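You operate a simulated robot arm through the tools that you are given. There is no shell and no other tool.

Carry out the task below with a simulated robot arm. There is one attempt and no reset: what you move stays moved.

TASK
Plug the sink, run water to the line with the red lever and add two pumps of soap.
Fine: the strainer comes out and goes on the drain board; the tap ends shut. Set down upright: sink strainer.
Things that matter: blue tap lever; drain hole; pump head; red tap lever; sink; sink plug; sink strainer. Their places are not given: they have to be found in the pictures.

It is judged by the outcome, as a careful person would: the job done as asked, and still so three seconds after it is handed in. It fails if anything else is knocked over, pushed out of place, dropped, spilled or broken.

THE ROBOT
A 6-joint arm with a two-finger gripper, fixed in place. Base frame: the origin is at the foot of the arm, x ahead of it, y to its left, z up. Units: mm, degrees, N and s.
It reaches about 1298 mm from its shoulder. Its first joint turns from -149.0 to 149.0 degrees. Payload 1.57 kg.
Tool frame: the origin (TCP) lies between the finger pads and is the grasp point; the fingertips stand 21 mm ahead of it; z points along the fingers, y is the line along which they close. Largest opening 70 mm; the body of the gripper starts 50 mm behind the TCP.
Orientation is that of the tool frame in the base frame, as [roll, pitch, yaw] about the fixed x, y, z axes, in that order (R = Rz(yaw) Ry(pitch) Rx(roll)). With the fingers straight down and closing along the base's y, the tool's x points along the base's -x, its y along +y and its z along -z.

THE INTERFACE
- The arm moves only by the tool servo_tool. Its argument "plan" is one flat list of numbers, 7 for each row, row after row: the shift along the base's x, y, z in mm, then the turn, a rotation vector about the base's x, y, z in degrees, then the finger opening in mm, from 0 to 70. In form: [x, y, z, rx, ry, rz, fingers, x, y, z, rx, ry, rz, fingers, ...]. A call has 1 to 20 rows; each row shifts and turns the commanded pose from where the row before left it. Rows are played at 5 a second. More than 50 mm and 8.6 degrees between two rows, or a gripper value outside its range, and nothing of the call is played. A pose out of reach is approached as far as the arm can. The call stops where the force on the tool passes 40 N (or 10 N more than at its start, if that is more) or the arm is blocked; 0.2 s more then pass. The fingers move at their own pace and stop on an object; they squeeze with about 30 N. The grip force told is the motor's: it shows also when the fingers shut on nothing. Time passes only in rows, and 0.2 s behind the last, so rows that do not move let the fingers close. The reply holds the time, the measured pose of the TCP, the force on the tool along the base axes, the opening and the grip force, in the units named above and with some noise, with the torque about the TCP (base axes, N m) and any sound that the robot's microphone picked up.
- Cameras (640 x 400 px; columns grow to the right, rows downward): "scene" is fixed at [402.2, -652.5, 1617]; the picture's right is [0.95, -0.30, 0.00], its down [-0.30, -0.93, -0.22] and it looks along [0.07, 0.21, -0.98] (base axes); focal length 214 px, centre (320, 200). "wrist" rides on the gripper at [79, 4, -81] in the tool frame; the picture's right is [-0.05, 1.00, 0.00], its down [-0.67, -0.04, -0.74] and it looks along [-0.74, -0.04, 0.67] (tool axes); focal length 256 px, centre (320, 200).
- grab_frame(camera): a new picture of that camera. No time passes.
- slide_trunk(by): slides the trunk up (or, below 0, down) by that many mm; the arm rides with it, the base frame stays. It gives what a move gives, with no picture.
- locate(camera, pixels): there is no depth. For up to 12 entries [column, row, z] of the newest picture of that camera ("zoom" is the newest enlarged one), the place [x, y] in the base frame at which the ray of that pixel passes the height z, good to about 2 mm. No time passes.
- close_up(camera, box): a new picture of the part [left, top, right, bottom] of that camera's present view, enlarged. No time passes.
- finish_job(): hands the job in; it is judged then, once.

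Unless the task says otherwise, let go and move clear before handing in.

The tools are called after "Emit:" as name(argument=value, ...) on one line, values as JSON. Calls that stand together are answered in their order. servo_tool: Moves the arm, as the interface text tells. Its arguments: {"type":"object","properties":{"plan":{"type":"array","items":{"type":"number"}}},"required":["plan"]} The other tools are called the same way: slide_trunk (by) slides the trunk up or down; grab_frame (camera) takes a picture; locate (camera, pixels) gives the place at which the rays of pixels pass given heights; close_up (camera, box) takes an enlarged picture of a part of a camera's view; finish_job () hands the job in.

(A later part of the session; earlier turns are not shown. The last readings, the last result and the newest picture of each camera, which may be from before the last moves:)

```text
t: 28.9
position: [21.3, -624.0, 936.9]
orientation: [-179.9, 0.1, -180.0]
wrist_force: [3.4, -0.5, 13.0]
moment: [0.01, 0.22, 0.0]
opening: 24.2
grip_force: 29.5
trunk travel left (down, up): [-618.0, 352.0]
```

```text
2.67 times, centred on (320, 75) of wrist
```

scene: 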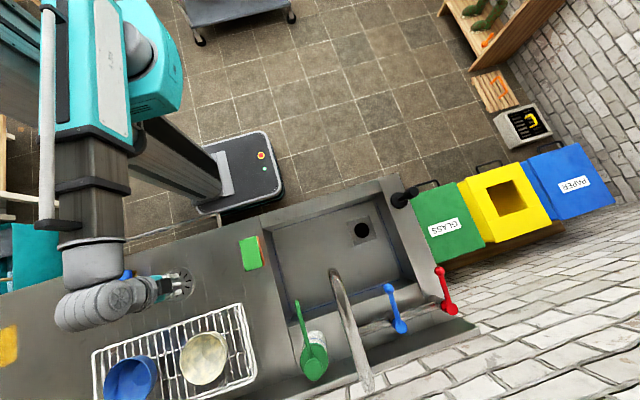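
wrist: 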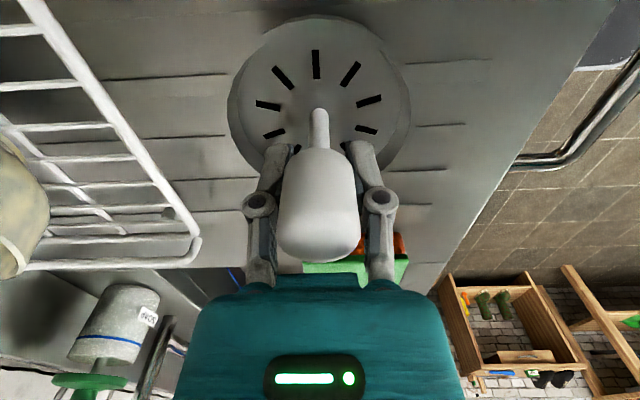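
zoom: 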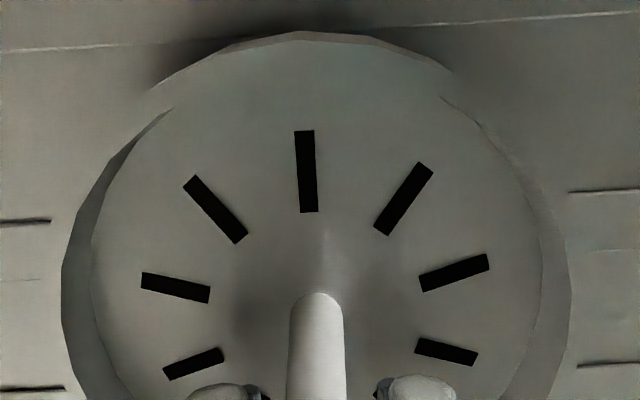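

Contact was felt at z≈941 (17 N), so the strainer now stands on the board. I'll relieve the pressure slightly and open the fingers.

Emit:
slide_trunk(by=2)

Emit:
servo_tool(plan=[0, 0, 0, 0, 0, 0, 35, 0, 0, 0, 0, 0, 0, 50, 0, 0, 0, 0, 0, 0, 70, 0, 0, 0, 0, 0, 0, 70])

Emit:
grab_frame(camera="wrist")

```text
t: 29.4
position: [19.6, -624.2, 938.7]
orientation: [-180.0, 0.0, 180.0]
wrist_force: [0.5, -0.7, -1.1]
moment: [0.01, -0.02, 0.02]
opening: 22.8
grip_force: 29.7
trunk travel left (down, up): [-620.0, 350.0]
```

```text
t: 30.4
position: [19.8, -625.3, 938.0]
orientation: [-180.0, 0.0, -180.0]
wrist_force: [0.7, -0.6, 0.5]
moment: [0.02, -0.01, 0.01]
opening: 69.9
grip_force: 0.0
trunk travel left (down, up): [-620.0, 350.0]
```

```text
taken
```

wrist: 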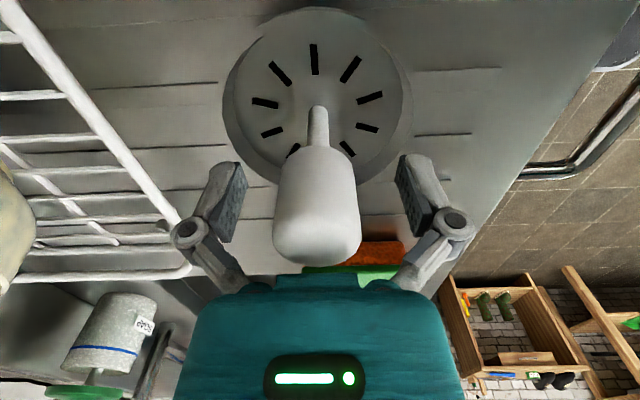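

The fingers are open and the strainer stands upright. I'll raise straight up, clear of the grip.

Emit:
slide_trunk(by=150)

Emit:
grab_frame(camera="wrist")

Emit:
grab_frame(camera="scene")

```text
t: 32.2
position: [19.7, -626.3, 1089.5]
orientation: [-180.0, 0.0, 180.0]
wrist_force: [1.0, 0.0, -0.8]
moment: [-0.01, 0.01, 0.01]
opening: 69.9
grip_force: 0.0
trunk travel left (down, up): [-770.0, 200.0]
```

```text
taken
```

wrist: 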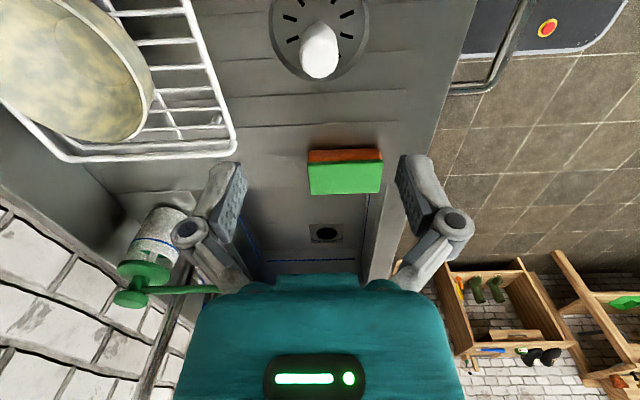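

```text
taken
```

scene: 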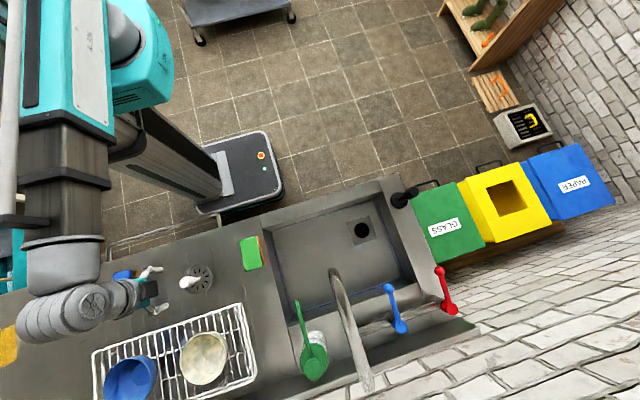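

Strainer placed upright on the board. Now I'll move over toward the plug at (700,-581), keeping y≈-595 past the spout.

Emit:
servo_tool(plan=[40, 4, 0, 0, 0, 0, 70, 40, 4, 0, 0, 0, 0, 70, 40, 4, 0, 0, 0, 0, 70, 40, 4, 0, 0, 0, 0, 70, 40, 4, 0, 0, 0, 0, 70, 40, 4, 0, 0, 0, 0, 70, 40, 4, 0, 0, 0, 0, 70, 40, 4, 0, 0, 0, 0, 70, 40, 4, 0, 0, 0, 0, 70, 40, 4, 0, 0, 0, 0, 70, 40, 4, 0, 0, 0, 0, 70, 40, 1, 0, 0, 0, 0, 70, 40, 0, 0, 0, 0, 0, 70, 30, 0, 0, 0, 0, 0, 70, 30, 0, 0, 0, 0, 0, 70])

Emit:
grab_frame(camera="wrist")

Emit:
grab_frame(camera="scene")

```text
t: 35.4
position: [600.0, -580.9, 1088.4]
orientation: [-179.9, 0.0, 179.9]
wrist_force: [0.8, -0.4, -0.2]
moment: [0.04, -0.02, 0.01]
opening: 70.0
grip_force: 0.1
trunk travel left (down, up): [-770.0, 200.0]
```

```text
taken
```

wrist: 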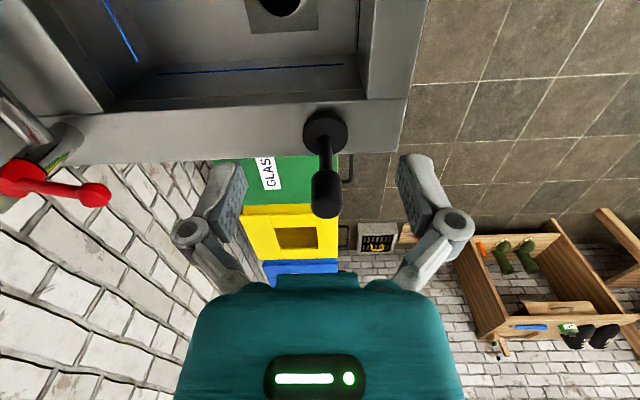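

```text
taken
```

scene: 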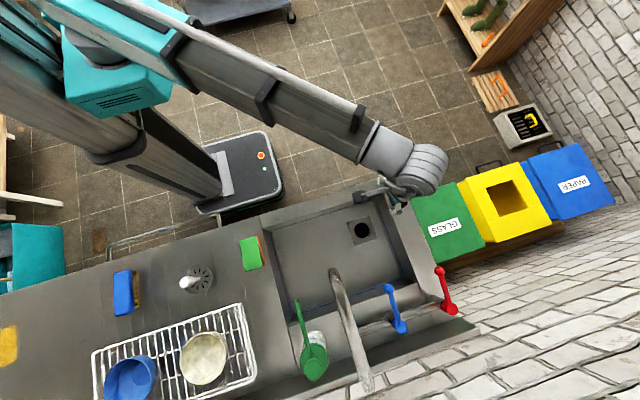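

Emit:
close_up(camera="wrist", box=[240, 90, 416, 200])

Emit:
locate(camera="wrist", pixels=[[325, 133, 890], [325, 133, 900], [326, 210, 990], [326, 210, 1000], [326, 210, 1010], [347, 131, 890], [303, 131, 890], [312, 190, 990], [340, 190, 990]])

Emit:
close_up(camera="scene", box=[330, 170, 458, 250])

```text
3.64 times, centred on (328, 145) of wrist
```

zoom: 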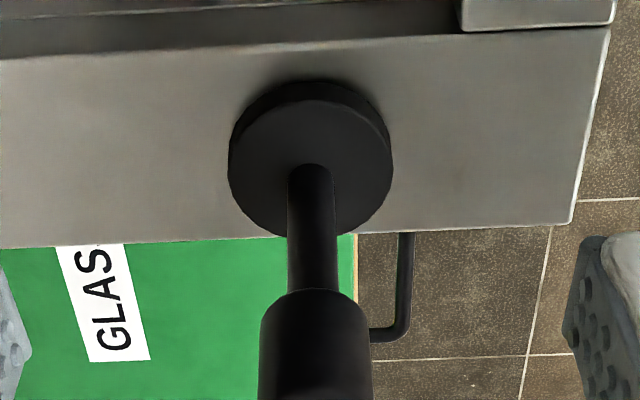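

```text
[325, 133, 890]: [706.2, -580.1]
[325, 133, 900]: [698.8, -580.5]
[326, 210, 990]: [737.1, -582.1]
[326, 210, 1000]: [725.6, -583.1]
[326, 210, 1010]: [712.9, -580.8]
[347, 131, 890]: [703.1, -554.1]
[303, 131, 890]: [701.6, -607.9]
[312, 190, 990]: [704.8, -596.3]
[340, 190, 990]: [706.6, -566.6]
```

```text
5.00 times, centred on (394, 210) of scene
```

zoom: 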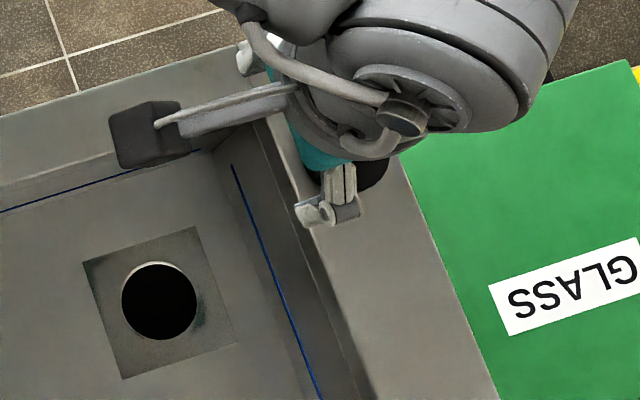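

The drain hole shows at scene zoom (160,300), and the plug grip is at wrist (326,195), i.e. about (702,-581). I'll move directly above it and look again.

Emit:
servo_tool(plan=[34, 0, 0, 0, 0, 0, 70, 34, 0, 0, 0, 0, 0, 70, 34, 0, 0, 0, 0, 0, 70])

Emit:
grab_frame(camera="wrist")

Emit:
locate(camera="zoom", pixels=[[122, 300, 715], [197, 300, 715], [160, 264, 715], [160, 338, 715], [160, 300, 715], [160, 300, 705], [82, 264, 715], [190, 226, 715], [236, 342, 715], [122, 378, 715]])

```text
t: 36.2
position: [703.1, -578.4, 1087.3]
orientation: [180.0, 0.0, 180.0]
wrist_force: [-0.4, 0.2, 0.6]
moment: [0.03, 0.0, 0.01]
opening: 70.1
grip_force: 0.0
trunk travel left (down, up): [-770.0, 200.0]
```

```text
taken
```

wrist: 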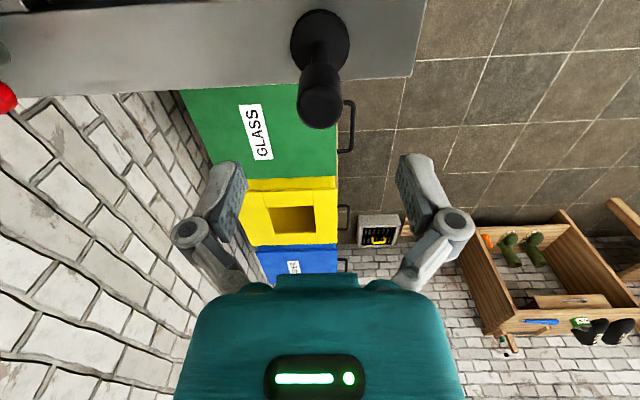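

```text
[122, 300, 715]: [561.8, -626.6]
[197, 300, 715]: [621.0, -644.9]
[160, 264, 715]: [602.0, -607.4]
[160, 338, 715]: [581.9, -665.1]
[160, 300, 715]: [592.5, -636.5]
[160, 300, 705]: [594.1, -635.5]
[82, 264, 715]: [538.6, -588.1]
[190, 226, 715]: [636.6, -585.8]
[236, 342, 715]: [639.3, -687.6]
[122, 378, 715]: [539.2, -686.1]
```

The hole centre is about (591,-636), 62 mm across. I'll fine-check the plug grip's position from directly above before lowering.

Emit:
close_up(camera="wrist", box=[240, 0, 400, 140])

Emit:
locate(camera="wrist", pixels=[[320, 113, 1005], [320, 113, 1010], [320, 113, 1015], [320, 41, 895], [320, 41, 905], [291, 41, 900], [350, 41, 900], [299, 100, 1000], [342, 100, 1000]])

```text
2.86 times, centred on (320, 70) of wrist
```

zoom: 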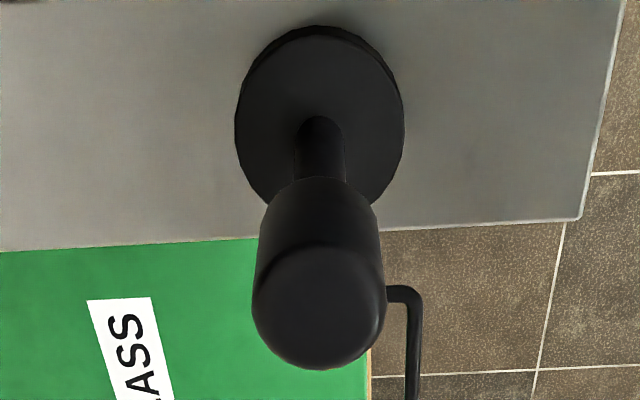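

```text
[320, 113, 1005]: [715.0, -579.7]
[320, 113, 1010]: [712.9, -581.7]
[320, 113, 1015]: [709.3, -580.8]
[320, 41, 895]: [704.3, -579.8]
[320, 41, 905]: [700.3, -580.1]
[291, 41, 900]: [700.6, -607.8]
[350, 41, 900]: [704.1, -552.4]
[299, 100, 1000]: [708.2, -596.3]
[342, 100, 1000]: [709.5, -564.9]
```

The plug grip top is near z≈1015 at (701,-580). I'll lower 60 mm first and check alignment.

Emit:
slide_trunk(by=-55)

Emit:
grab_frame(camera="wrist")

```text
t: 37.1
position: [702.1, -578.1, 1032.9]
orientation: [179.9, -0.1, -180.0]
wrist_force: [-0.2, -0.1, -0.9]
moment: [0.01, -0.05, 0.02]
opening: 70.0
grip_force: 0.0
trunk travel left (down, up): [-715.0, 255.0]
```

```text
taken
```

wrist: 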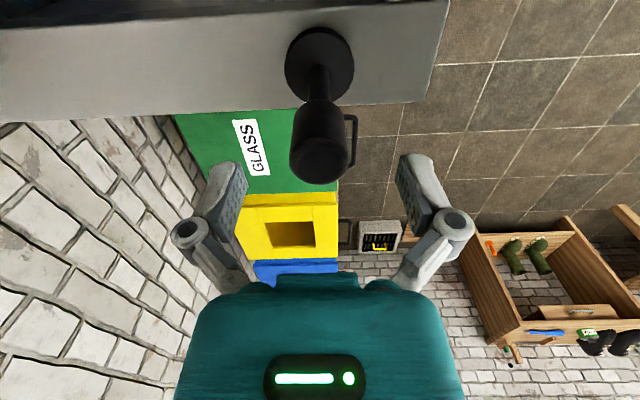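

The grip is ~2 mm toward -y of the tool centre. I'll shift y by -2 mm, lower to z≈993 and look.

Emit:
servo_tool(plan=[-1, -2, 0, 0, 0, 0, 70])

Emit:
slide_trunk(by=-40)

Emit:
grab_frame(camera="wrist")

```text
t: 37.5
position: [701.8, -580.9, 1033.3]
orientation: [-180.0, 0.0, -179.9]
wrist_force: [-0.3, -0.2, 1.1]
moment: [0.0, 0.0, 0.0]
opening: 69.9
grip_force: 0.0
trunk travel left (down, up): [-715.0, 255.0]
```

```text
t: 38.4
position: [702.1, -581.9, 994.3]
orientation: [179.9, 0.0, 180.0]
wrist_force: [0.1, 0.1, 0.4]
moment: [-0.02, 0.02, 0.0]
opening: 70.0
grip_force: 0.2
trunk travel left (down, up): [-675.0, 295.0]
```

```text
taken
```

wrist: 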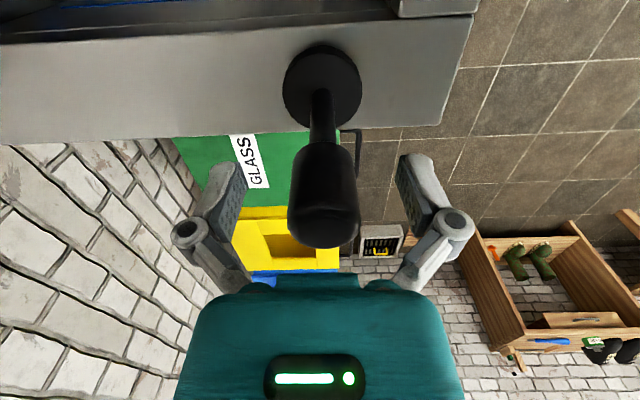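

The plug's grip sits between the pads. Closing now.

Emit:
servo_tool(plan=[0, 0, 0, 0, 0, 0, 0, 0, 0, 0, 0, 0, 0, 0, 0, 0, 0, 0, 0, 0, 0, 0, 0, 0, 0, 0, 0, 0, 0, 0, 0, 0, 0, 0, 0])

Emit:
grab_frame(camera="wrist")

```text
t: 39.6
position: [701.7, -581.1, 993.2]
orientation: [-180.0, 0.1, 179.9]
wrist_force: [-0.2, 1.2, 3.2]
moment: [-0.01, -0.03, 0.02]
opening: 30.6
grip_force: 29.7
trunk travel left (down, up): [-675.0, 295.0]
```

```text
taken
```

wrist: 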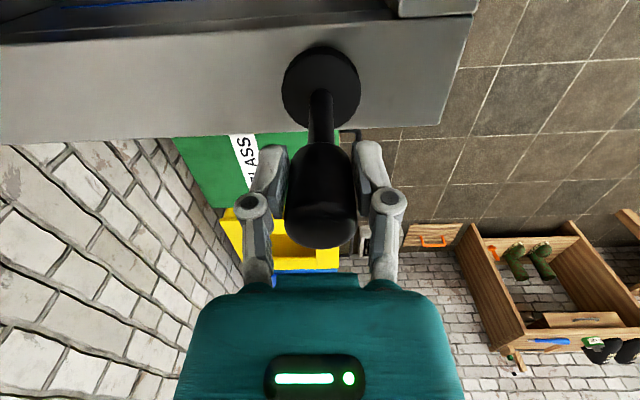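

Gripped at 30.6 mm. I'll lift the plug clear of the rim.

Emit:
slide_trunk(by=60)

Emit:
grab_frame(camera="wrist")

Emit:
close_up(camera="scene", box=[330, 170, 458, 250])

```text
t: 40.6
position: [701.8, -581.1, 1052.8]
orientation: [179.9, 0.0, 179.9]
wrist_force: [0.4, 0.3, -1.7]
moment: [-0.04, 0.01, -0.04]
opening: 30.3
grip_force: 30.1
trunk travel left (down, up): [-735.0, 235.0]
```

```text
taken
```

wrist: 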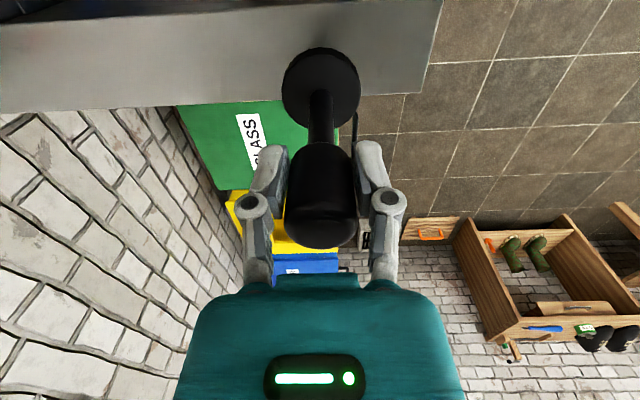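

```text
5.00 times, centred on (394, 210) of scene
```

zoom: 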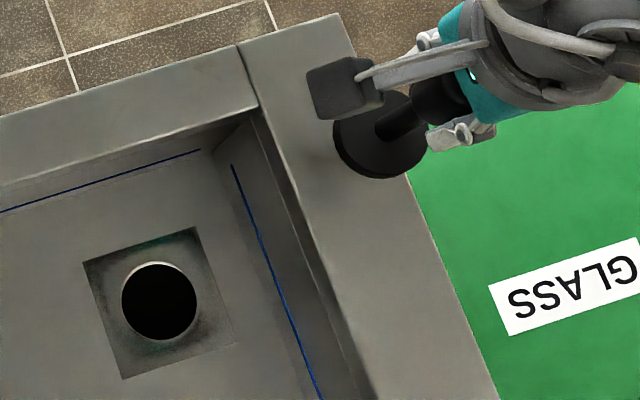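

The plug is lifted cleanly. To measure the hole precisely I'll move to (530,-516), where the hole appears beside the plug in the wrist view.

Emit:
servo_tool(plan=[-35, 13, 0, 0, 0, 0, 0, -35, 13, 0, 0, 0, 0, 0, -35, 13, 0, 0, 0, 0, 0, -35, 13, 0, 0, 0, 0, 0, -32, 13, 0, 0, 0, 0, 0])

Emit:
grab_frame(camera="wrist")

Emit:
close_up(camera="wrist", box=[180, 20, 340, 120])

Emit:
close_up(camera="scene", box=[330, 210, 394, 250])

```text
t: 41.8
position: [530.1, -514.9, 1054.0]
orientation: [179.9, 0.0, 180.0]
wrist_force: [0.2, 0.5, -1.4]
moment: [-0.01, 0.01, 0.02]
opening: 30.5
grip_force: 30.3
trunk travel left (down, up): [-735.0, 235.0]
```

```text
taken
```

wrist: 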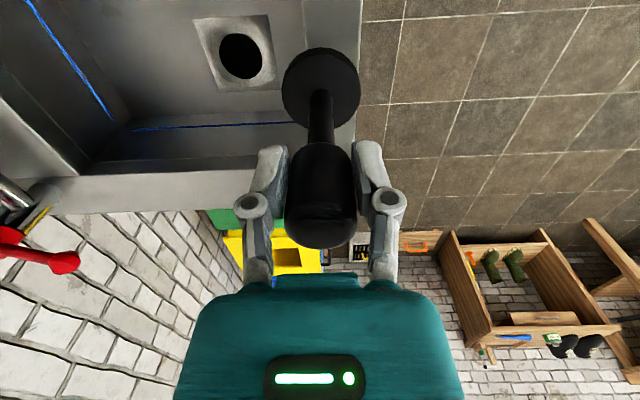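

```text
4.00 times, centred on (260, 70) of wrist
```

zoom: 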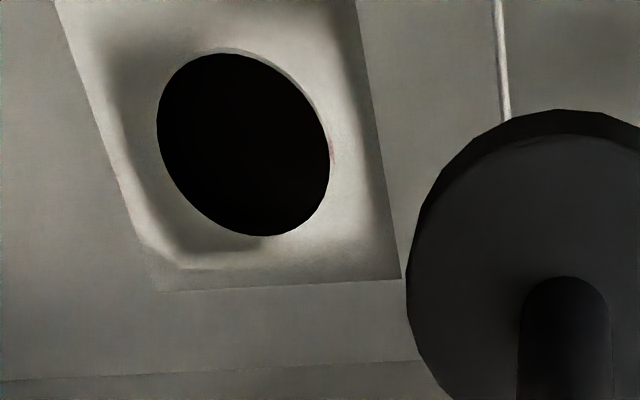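

```text
10.00 times, centred on (362, 230) of scene
```

zoom: 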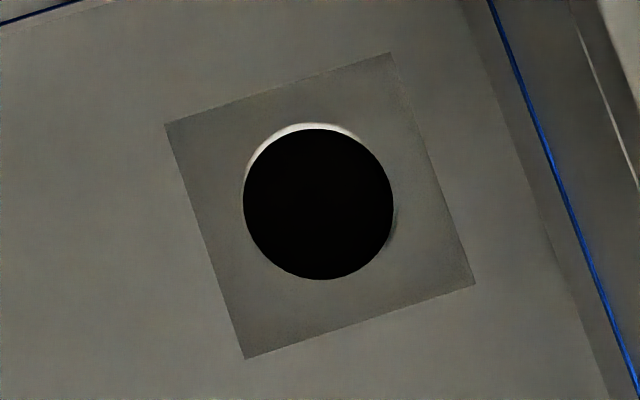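

The hole is in a dished square plate. I'll locate its centre and rim from both views.

Emit:
locate(camera="wrist", pixels=[[240.9, 55.6, 700], [240.9, 55.6, 710], [240.9, 55.6, 720], [219.3, 54, 712], [262.4, 57, 712], [238, 32.6, 712], [246, 79.2, 712]])

Emit:
locate(camera="zoom", pixels=[[318, 202, 700], [318, 202, 710], [318, 202, 720], [243, 202, 712], [394, 202, 712], [318, 124, 712], [318, 280, 712], [318, 204, 712]])

```text
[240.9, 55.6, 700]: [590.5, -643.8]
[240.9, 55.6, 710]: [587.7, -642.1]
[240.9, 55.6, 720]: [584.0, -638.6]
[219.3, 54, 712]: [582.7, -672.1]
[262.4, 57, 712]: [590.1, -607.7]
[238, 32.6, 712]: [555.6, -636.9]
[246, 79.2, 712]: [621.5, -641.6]
```

```text
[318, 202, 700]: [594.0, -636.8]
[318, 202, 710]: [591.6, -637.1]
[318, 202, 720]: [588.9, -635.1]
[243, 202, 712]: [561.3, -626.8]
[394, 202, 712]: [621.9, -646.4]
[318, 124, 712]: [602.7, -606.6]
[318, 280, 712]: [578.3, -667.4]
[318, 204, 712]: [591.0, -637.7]
```

Combining the views, the hole centre is about (590.5,-637). I'll move the plug above it and lower partway to check alignment.

Emit:
servo_tool(plan=[15, -30, 0, 0, 0, 0, 0, 15, -30, 0, 0, 0, 0, 0, 15, -30, 0, 0, 0, 0, 0, 15.5, -32, 0, 0, 0, 0, 0])

Emit:
slide_trunk(by=-180)

Emit:
grab_frame(camera="wrist")

Emit:
close_up(camera="scene", box=[330, 205, 410, 255])

```text
t: 42.8
position: [592.6, -638.9, 1052.8]
orientation: [-180.0, 0.0, 180.0]
wrist_force: [0.9, 0.1, -1.0]
moment: [0.02, 0.03, 0.0]
opening: 29.9
grip_force: 30.2
trunk travel left (down, up): [-735.0, 235.0]
```

```text
t: 44.8
position: [591.0, -637.0, 873.1]
orientation: [-179.9, 0.0, -179.9]
wrist_force: [-1.2, -0.7, -1.1]
moment: [0.03, -0.03, -0.03]
opening: 30.0
grip_force: 29.9
trunk travel left (down, up): [-555.0, 415.0]
```

```text
taken
```

wrist: 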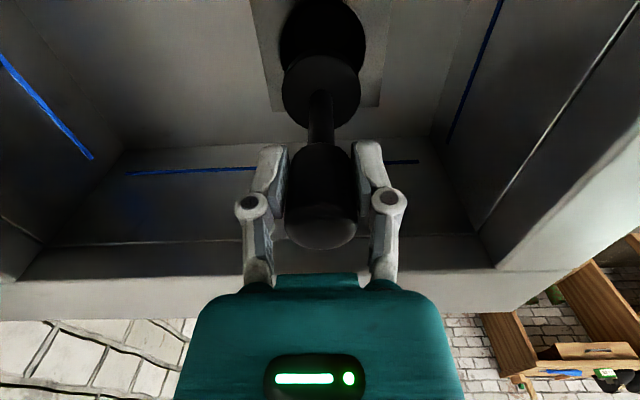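

```text
8.00 times, centred on (370, 230) of scene
```

zoom: 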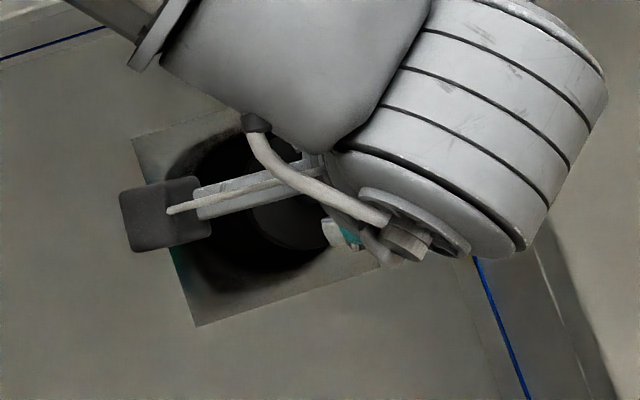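

The plug is above the hole; in the wrist view the hole spans (279–367, row 38) and the plug disc (282–360, row 92). I'll zoom in to compare sizes and centring.

Emit:
close_up(camera="wrist", box=[240, 0, 400, 140])

Emit:
locate(camera="wrist", pixels=[[279, 38, 712], [367, 38, 712], [323, 38, 712], [323, 3, 712], [249, 3, 712], [380, 106, 712], [273, 110, 712], [371, 2, 712]])

```text
2.86 times, centred on (320, 70) of wrist
```

zoom: 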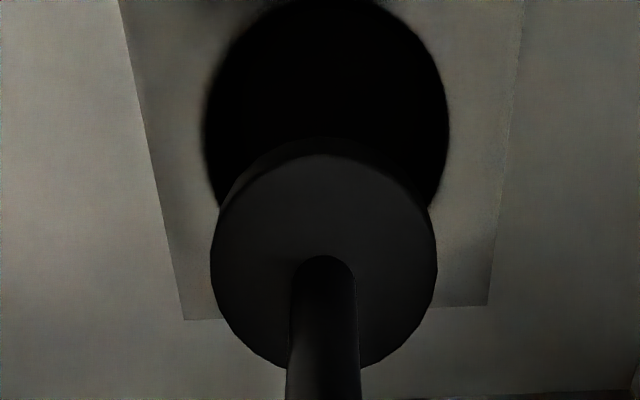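

```text
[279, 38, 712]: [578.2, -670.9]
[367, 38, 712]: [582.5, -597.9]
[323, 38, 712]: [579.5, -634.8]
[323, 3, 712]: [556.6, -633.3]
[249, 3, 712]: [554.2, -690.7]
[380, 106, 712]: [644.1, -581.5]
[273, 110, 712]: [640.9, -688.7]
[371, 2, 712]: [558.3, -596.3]
```

The shadow distorts the black area, but the square's edges are clear and suggest a floor z≈724 and centre near (587.5,-636.5). I'll lower 25 mm so the plug is near the floor, then compare it with the square's edges.

Emit:
slide_trunk(by=-25)

Emit:
grab_frame(camera="wrist")

Emit:
close_up(camera="wrist", box=[224, 0, 416, 120])

Emit:
close_up(camera="scene", box=[330, 205, 410, 255])

```text
t: 45.5
position: [590.4, -637.9, 848.9]
orientation: [180.0, -0.1, -179.9]
wrist_force: [0.0, 0.6, -1.0]
moment: [0.01, 0.01, 0.02]
opening: 30.0
grip_force: 30.5
trunk travel left (down, up): [-530.0, 440.0]
```

```text
taken
```

wrist: 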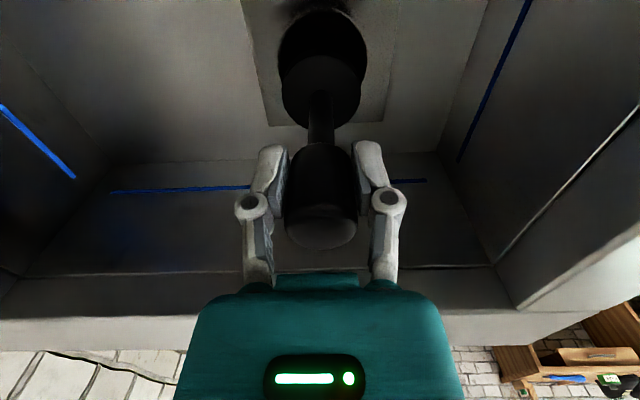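

```text
3.33 times, centred on (320, 60) of wrist
```

zoom: 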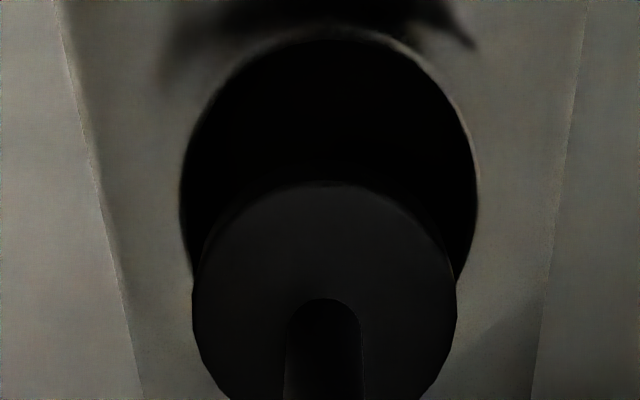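

```text
8.00 times, centred on (370, 230) of scene
```

zoom: 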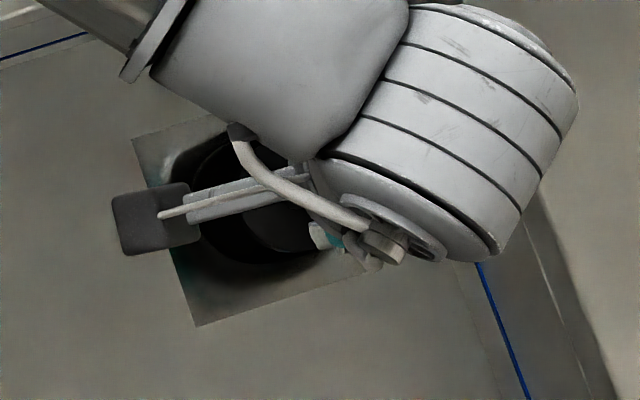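

The hole's ellipse is now clear (zoom x 182–478) with the disc partly overlapping. I'll lower another 12 mm to reduce parallax and compare again.

Emit:
slide_trunk(by=-12)

Emit:
close_up(camera="wrist", box=[224, 0, 416, 120])

Emit:
close_up(camera="scene", box=[330, 205, 410, 255])

```text
t: 46.1
position: [590.4, -635.7, 837.2]
orientation: [179.9, 0.0, -179.9]
wrist_force: [-5.6, 1.0, 13.1]
moment: [-0.02, 0.08, -0.04]
opening: 28.2
grip_force: 29.7
trunk travel left (down, up): [-518.0, 452.0]
```

```text
3.33 times, centred on (320, 60) of wrist
```

zoom: 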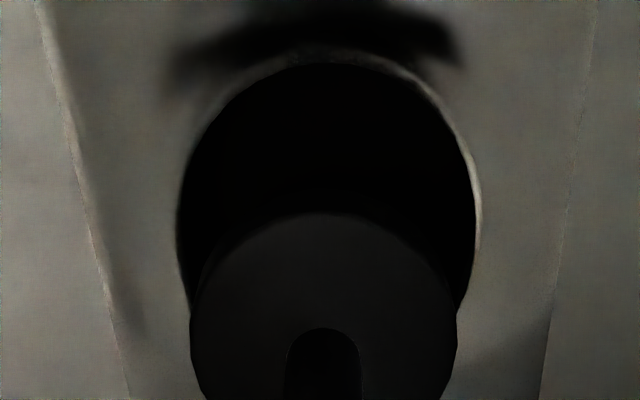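

```text
8.00 times, centred on (370, 230) of scene
```

zoom: 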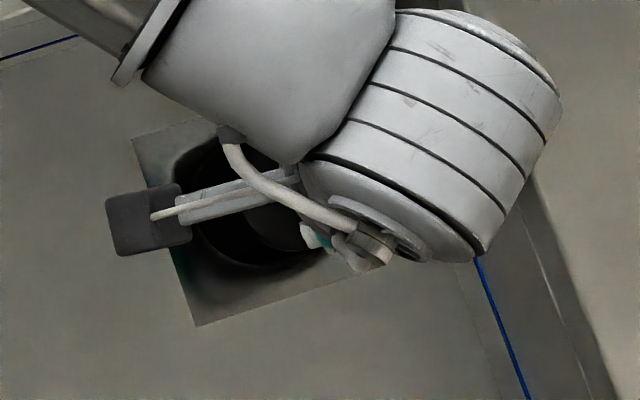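

Contact (13 N) came with the disc clearly off toward +x: disc's near edge at zoom y≈213 vs hole edge at y≈62, meaning the plug is about 18–20 mm too far in +x (it hangs offset from the TCP). I'll lift 6 mm, shift -17 mm in x and +1 in y, and look again.

Emit:
slide_trunk(by=8)

Emit:
servo_tool(plan=[-8, 1, 0, 0, 0, 0, 0, -9, 0, 0, 0, 0, 0, 0])

Emit:
grab_frame(camera="wrist")

Emit:
close_up(camera="wrist", box=[224, 0, 416, 120])

Emit:
close_up(camera="scene", box=[330, 205, 410, 255])

```text
t: 46.6
position: [591.6, -638.1, 843.6]
orientation: [-180.0, 0.0, -180.0]
wrist_force: [-0.6, 0.1, -1.8]
moment: [-0.01, 0.01, 0.0]
opening: 28.3
grip_force: 30.0
trunk travel left (down, up): [-526.0, 444.0]
```

```text
t: 47.2
position: [574.0, -637.5, 843.9]
orientation: [179.9, 0.0, -180.0]
wrist_force: [0.2, -0.2, -0.9]
moment: [-0.01, 0.01, 0.0]
opening: 28.1
grip_force: 30.4
trunk travel left (down, up): [-526.0, 444.0]
```

```text
taken
```

wrist: 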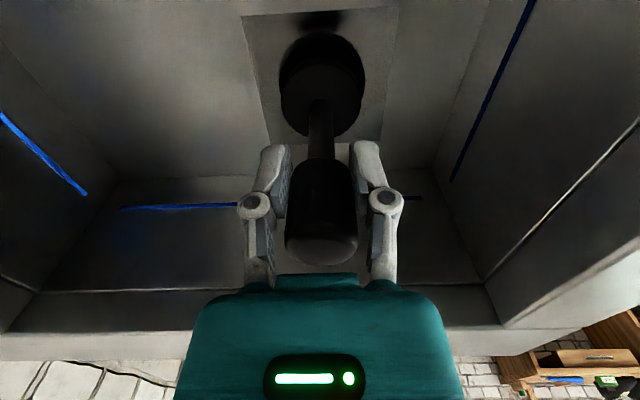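

```text
3.33 times, centred on (320, 60) of wrist
```

zoom: 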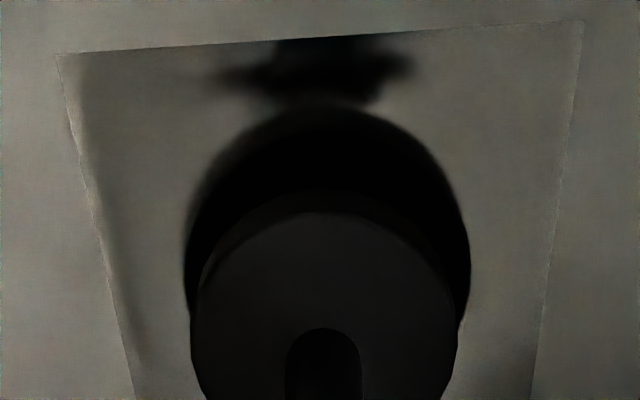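

```text
8.00 times, centred on (370, 230) of scene
```

zoom: 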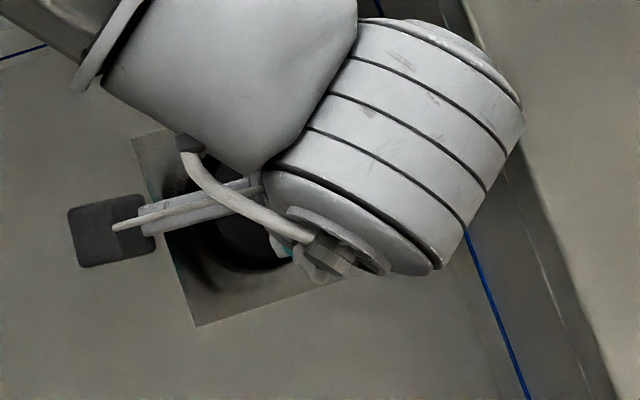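

The hole's near edge (zoom y≈108) and the disc's edge (y≈195) still differ by ~15 mm at floor level, so about 11 mm more shift in -x is needed. I'll move -9 mm and look again.

Emit:
servo_tool(plan=[-9, 0.5, 0, 0, 0, 0, 0])

Emit:
grab_frame(camera="wrist")

Emit:
close_up(camera="wrist", box=[224, 20, 416, 140])

Emit:
close_up(camera="scene", box=[330, 205, 410, 255])

```text
t: 47.6
position: [565.6, -635.7, 844.7]
orientation: [180.0, 0.0, -180.0]
wrist_force: [-0.5, -0.3, -1.3]
moment: [0.01, 0.03, 0.03]
opening: 28.1
grip_force: 30.0
trunk travel left (down, up): [-526.0, 444.0]
```

```text
taken
```

wrist: 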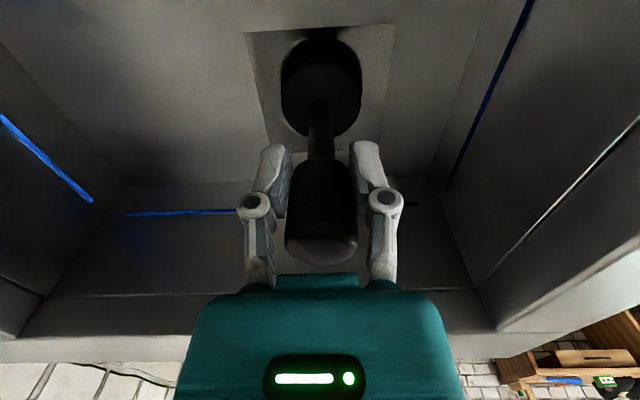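

```text
3.33 times, centred on (320, 80) of wrist
```

zoom: 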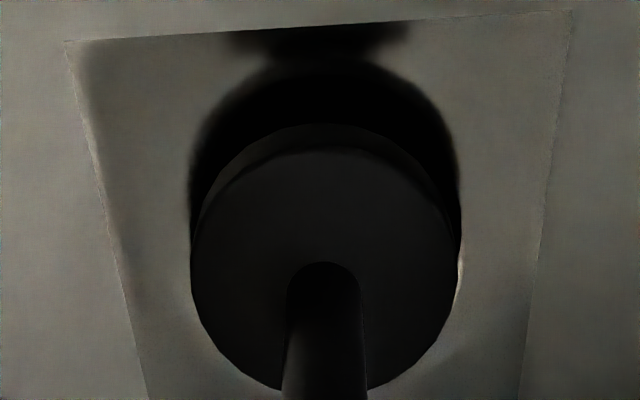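

```text
8.00 times, centred on (370, 230) of scene
```

zoom: 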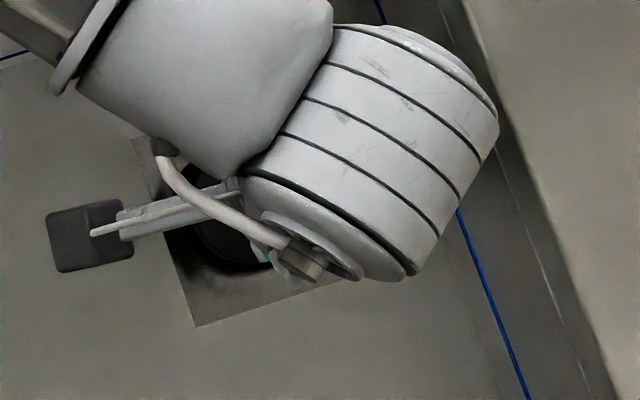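

Careful geometry: the dark soft-edged region is a shadow; the bright hole rim at zoom (460,270) marks the hole's true centre row, putting the hole centre at x≈583.5 with the floor at z≈735, and the plug hangs ~9 mm in +x from the TCP. So the TCP should be at x≈574.5; I'll move back +9 mm and lower gently.

Emit:
servo_tool(plan=[9, 0, 0, 0, 0, 0, 0])

Emit:
slide_trunk(by=-5)

Emit:
slide_trunk(by=-3)

Emit:
close_up(camera="wrist", box=[224, 20, 416, 140])

```text
t: 48.0
position: [575.3, -636.1, 844.8]
orientation: [-180.0, 0.0, 180.0]
wrist_force: [-0.7, -0.4, -1.5]
moment: [-0.02, -0.01, 0.01]
opening: 28.2
grip_force: 30.0
trunk travel left (down, up): [-526.0, 444.0]
```

```text
t: 48.6
position: [574.4, -635.5, 839.2]
orientation: [179.9, 0.0, -180.0]
wrist_force: [0.4, 0.1, -1.6]
moment: [0.01, 0.01, -0.01]
opening: 28.5
grip_force: 29.9
trunk travel left (down, up): [-521.0, 449.0]
```

```text
t: 49.1
position: [574.8, -635.1, 835.8]
orientation: [-179.9, 0.0, -180.0]
wrist_force: [0.5, 0.1, -1.2]
moment: [0.0, 0.01, 0.0]
opening: 28.1
grip_force: 29.9
trunk travel left (down, up): [-518.0, 452.0]
```

```text
3.33 times, centred on (320, 80) of wrist
```

zoom: 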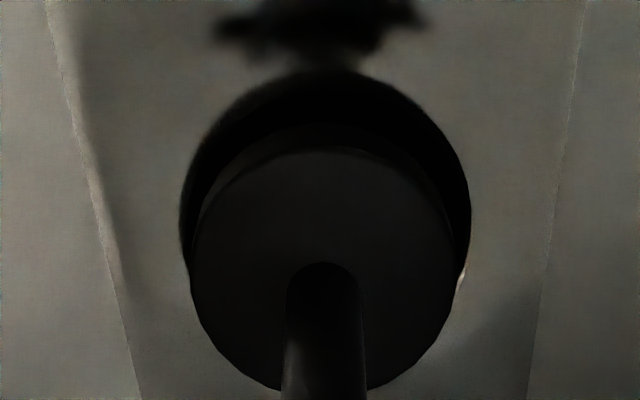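

No contact at z≈836, already lower than the earlier touch. Continuing down in small steps.

Emit:
slide_trunk(by=-3)

Emit:
slide_trunk(by=-3)

Emit:
close_up(camera="wrist", box=[224, 20, 416, 140])

```text
t: 49.6
position: [574.9, -635.2, 833.6]
orientation: [179.9, 0.0, 179.9]
wrist_force: [0.0, 0.3, -1.8]
moment: [-0.02, 0.03, 0.0]
opening: 28.2
grip_force: 29.9
trunk travel left (down, up): [-515.0, 455.0]
```

```text
t: 50.1
position: [574.6, -636.2, 829.8]
orientation: [180.0, -0.1, -179.9]
wrist_force: [0.1, 0.7, -1.3]
moment: [0.03, 0.06, -0.01]
opening: 28.1
grip_force: 30.0
trunk travel left (down, up): [-512.0, 458.0]
```

```text
3.33 times, centred on (320, 80) of wrist
```

zoom: 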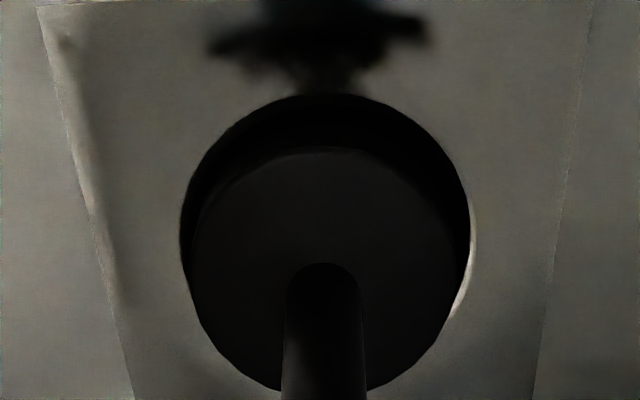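

The disc now looks concentric and partly inside the hole with no contact force. Continuing down.

Emit:
slide_trunk(by=-3)

Emit:
slide_trunk(by=-3)

Emit:
close_up(camera="wrist", box=[224, 20, 416, 140])

```text
t: 50.7
position: [573.2, -636.3, 826.7]
orientation: [-180.0, 0.0, 180.0]
wrist_force: [-0.7, -1.1, -1.6]
moment: [0.05, 0.06, 0.03]
opening: 28.1
grip_force: 30.5
trunk travel left (down, up): [-509.0, 461.0]
```

```text
t: 51.2
position: [574.1, -635.9, 824.1]
orientation: [179.9, 0.0, -180.0]
wrist_force: [-1.0, -0.2, -1.4]
moment: [0.04, 0.06, -0.05]
opening: 28.2
grip_force: 30.2
trunk travel left (down, up): [-506.0, 464.0]
```

```text
3.33 times, centred on (320, 80) of wrist
```

zoom: 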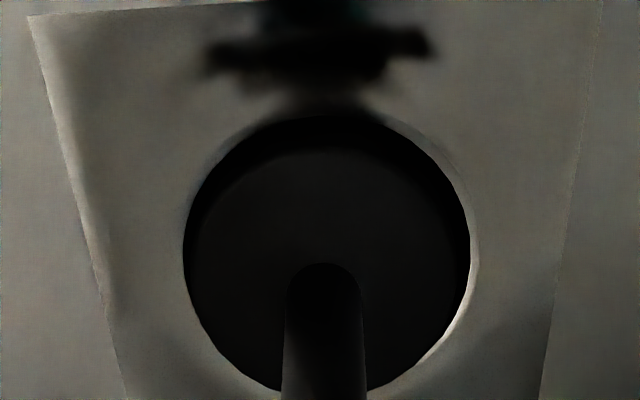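

The disc is inside the hole rim. Continuing to lower until it seats.

Emit:
slide_trunk(by=-3)

Emit:
slide_trunk(by=-3)

Emit:
close_up(camera="wrist", box=[224, 20, 416, 140])

```text
t: 51.7
position: [573.9, -636.1, 823.1]
orientation: [-179.9, 0.0, 180.0]
wrist_force: [0.2, -3.6, 15.9]
moment: [-0.09, -0.14, -0.04]
opening: 27.6
grip_force: 29.6
trunk travel left (down, up): [-503.0, 467.0]
```

```text
t: 52.2
position: [569.2, -634.6, 819.6]
orientation: [180.0, -0.4, 179.8]
wrist_force: [-33.6, -2.1, -0.3]
moment: [0.11, 0.88, -0.06]
opening: 17.4
grip_force: 29.9
trunk travel left (down, up): [-500.0, 470.0]
```

```text
3.33 times, centred on (320, 80) of wrist
```

zoom: 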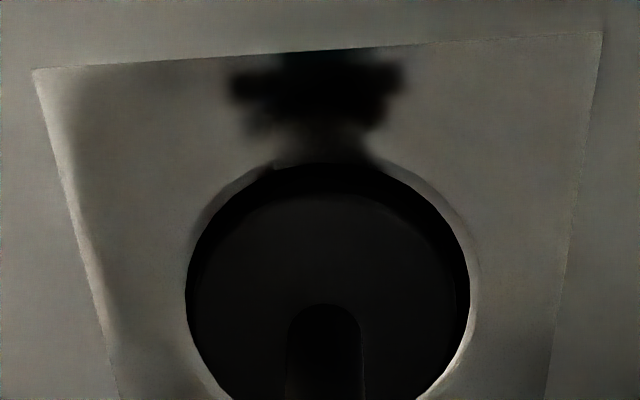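

The plug seated at z≈823 (16 N); the last step let the pads slide toward the handle's -x side (opening 17.4). I'll open the fingers now and look.

Emit:
servo_tool(plan=[0, 0, 0, 0, 0, 0, 30, 0, 0, 0, 0, 0, 0, 50, 0, 0, 0, 0, 0, 0, 70, 0, 0, 0, 0, 0, 0, 70])

Emit:
grab_frame(camera="wrist")

Emit:
close_up(camera="wrist", box=[224, 20, 416, 140])

```text
t: 53.2
position: [574.5, -635.4, 818.5]
orientation: [180.0, 0.0, 179.9]
wrist_force: [-0.4, 1.2, 0.9]
moment: [0.0, 0.01, -0.03]
opening: 69.9
grip_force: 0.2
trunk travel left (down, up): [-500.0, 470.0]
```

```text
taken
```

wrist: 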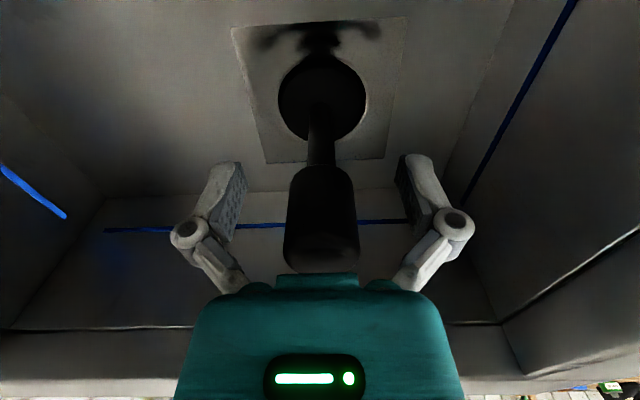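

```text
3.33 times, centred on (320, 80) of wrist
```

zoom: 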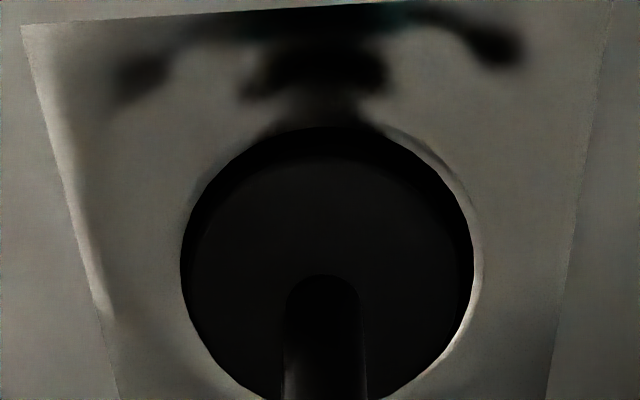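

The plug sits in the hole, about flush with the floor, centred. I'll raise straight up and check it from above.

Emit:
slide_trunk(by=60)

Emit:
slide_trunk(by=180)

Emit:
grab_frame(camera="wrist")

Emit:
close_up(camera="scene", box=[330, 205, 410, 255])

```text
t: 54.2
position: [573.6, -635.6, 878.0]
orientation: [-180.0, 0.0, -179.9]
wrist_force: [-0.2, -0.9, 0.3]
moment: [0.02, -0.03, -0.04]
opening: 69.8
grip_force: 0.0
trunk travel left (down, up): [-560.0, 410.0]
```

```text
t: 56.2
position: [573.6, -635.9, 1057.3]
orientation: [180.0, 0.0, 180.0]
wrist_force: [0.5, -0.6, -0.3]
moment: [-0.02, -0.02, 0.01]
opening: 70.3
grip_force: 0.1
trunk travel left (down, up): [-740.0, 230.0]
```

```text
taken
```

wrist: 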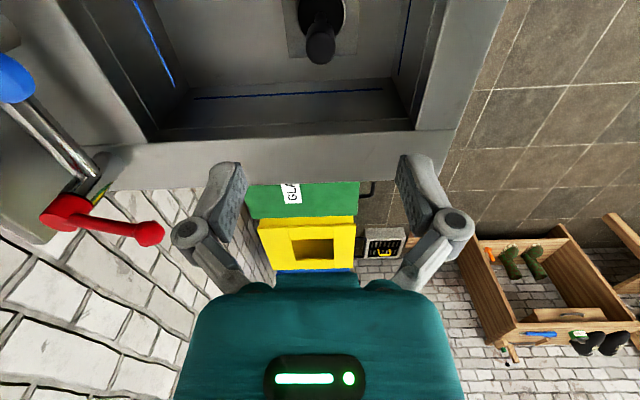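

```text
8.00 times, centred on (370, 230) of scene
```

zoom: 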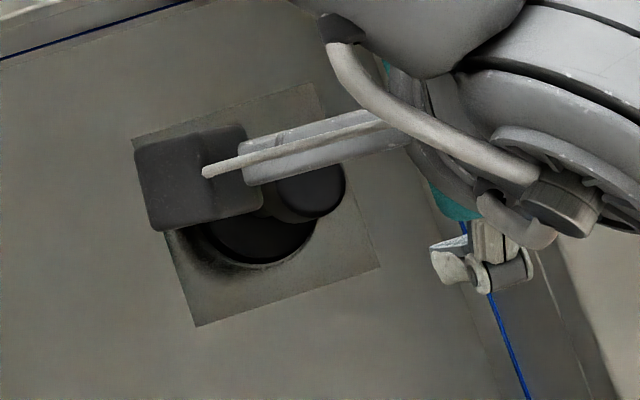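

The plug stands in the drain. Now I'll study the red lever at wrist (65–150, 210–235).

Emit:
close_up(camera="wrist", box=[0, 40, 240, 260])

Emit:
close_up(camera="scene", box=[360, 250, 488, 330])

```text
1.82 times, centred on (120, 150) of wrist
```

zoom: 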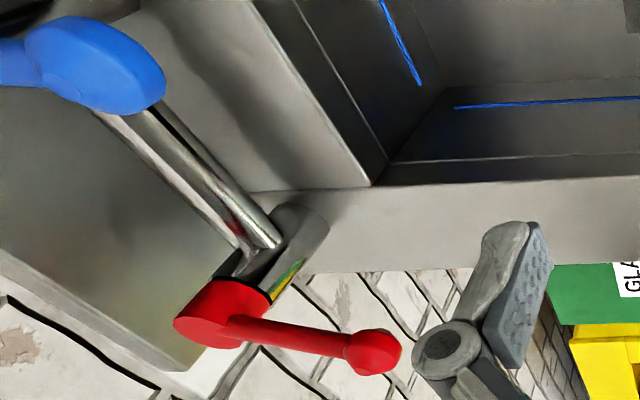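

```text
5.00 times, centred on (424, 290) of scene
```

zoom: 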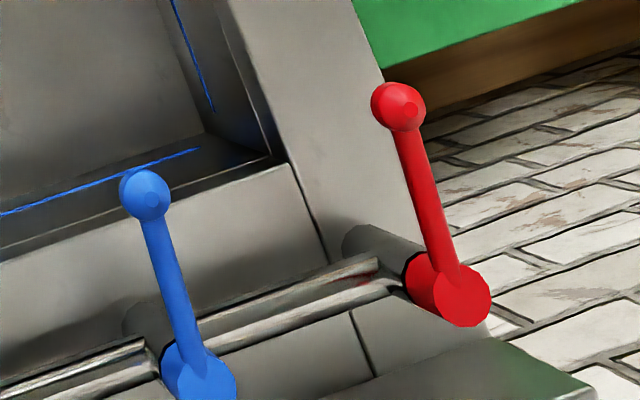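

The lever caps sit on vertical valve bodies, with some green/yellow marking on the red valve. I'll locate the lever's parts and then move closer for a better look.

Emit:
locate(camera="wrist", pixels=[[148, 233, 990], [148, 233, 1000], [148, 233, 1010], [66, 212, 980], [66, 212, 1000], [66, 212, 1020]])

Emit:
locate(camera="scene", pixels=[[439.8, 271, 990], [439.8, 271, 1000], [439.8, 271, 1010], [452, 309, 980], [452, 309, 1000], [452, 309, 1020]])

```text
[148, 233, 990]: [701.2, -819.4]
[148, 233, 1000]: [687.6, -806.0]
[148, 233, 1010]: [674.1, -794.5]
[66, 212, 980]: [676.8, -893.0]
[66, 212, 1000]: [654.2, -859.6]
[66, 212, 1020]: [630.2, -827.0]
```

```text
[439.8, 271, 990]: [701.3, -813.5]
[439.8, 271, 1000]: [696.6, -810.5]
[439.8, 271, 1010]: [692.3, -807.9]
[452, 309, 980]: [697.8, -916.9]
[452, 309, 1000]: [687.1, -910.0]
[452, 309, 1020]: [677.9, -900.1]
```

The knob is near (700,-815,992) and the pivot near (703,-924,961), so the lever swings about a vertical axis. I'll close the fingers and move to (590,-760) for a closer look at the marking.

Emit:
servo_tool(plan=[6, -31, 0, 0, 0, 0, 40, 4, -31, 0, 0, 0, 0, 10, 4, -31, 0, 0, 0, 0, 0, 2, -31, 0, 0, 0, 0, 0, 0, 0, 0, 0, 0, 0, 0])

Emit:
grab_frame(camera="wrist")

Emit:
close_up(camera="wrist", box=[80, 100, 320, 250])

Emit:
grab_frame(camera="scene")

```text
t: 57.4
position: [590.5, -760.1, 1059.4]
orientation: [180.0, 0.0, 180.0]
wrist_force: [-0.3, 0.5, 0.4]
moment: [0.03, 0.0, -0.02]
opening: 0.0
grip_force: 28.0
trunk travel left (down, up): [-740.0, 230.0]
```

```text
taken
```

wrist: 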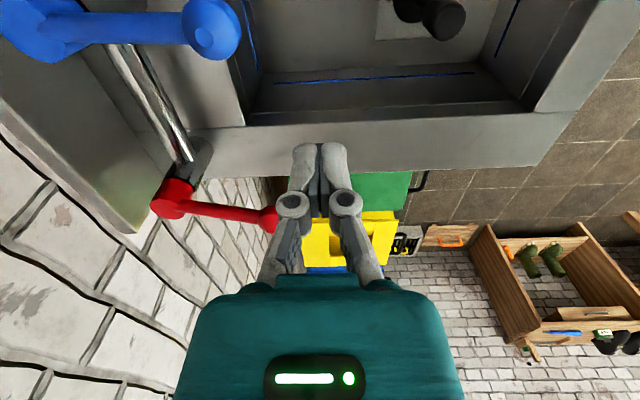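

```text
2.67 times, centred on (200, 175) of wrist
```

zoom: 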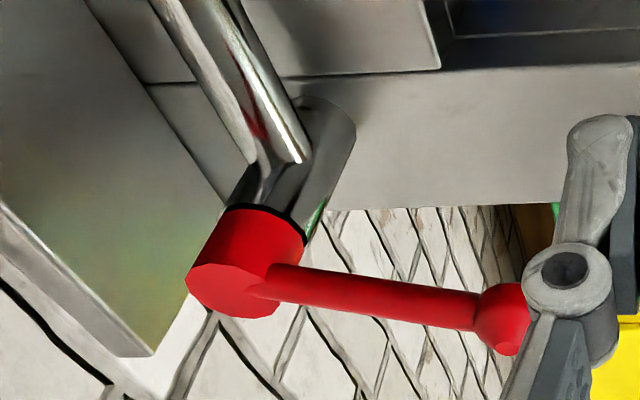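

```text
taken
```

scene: 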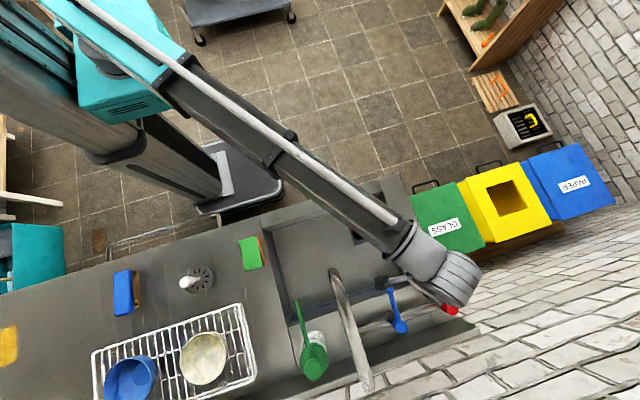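

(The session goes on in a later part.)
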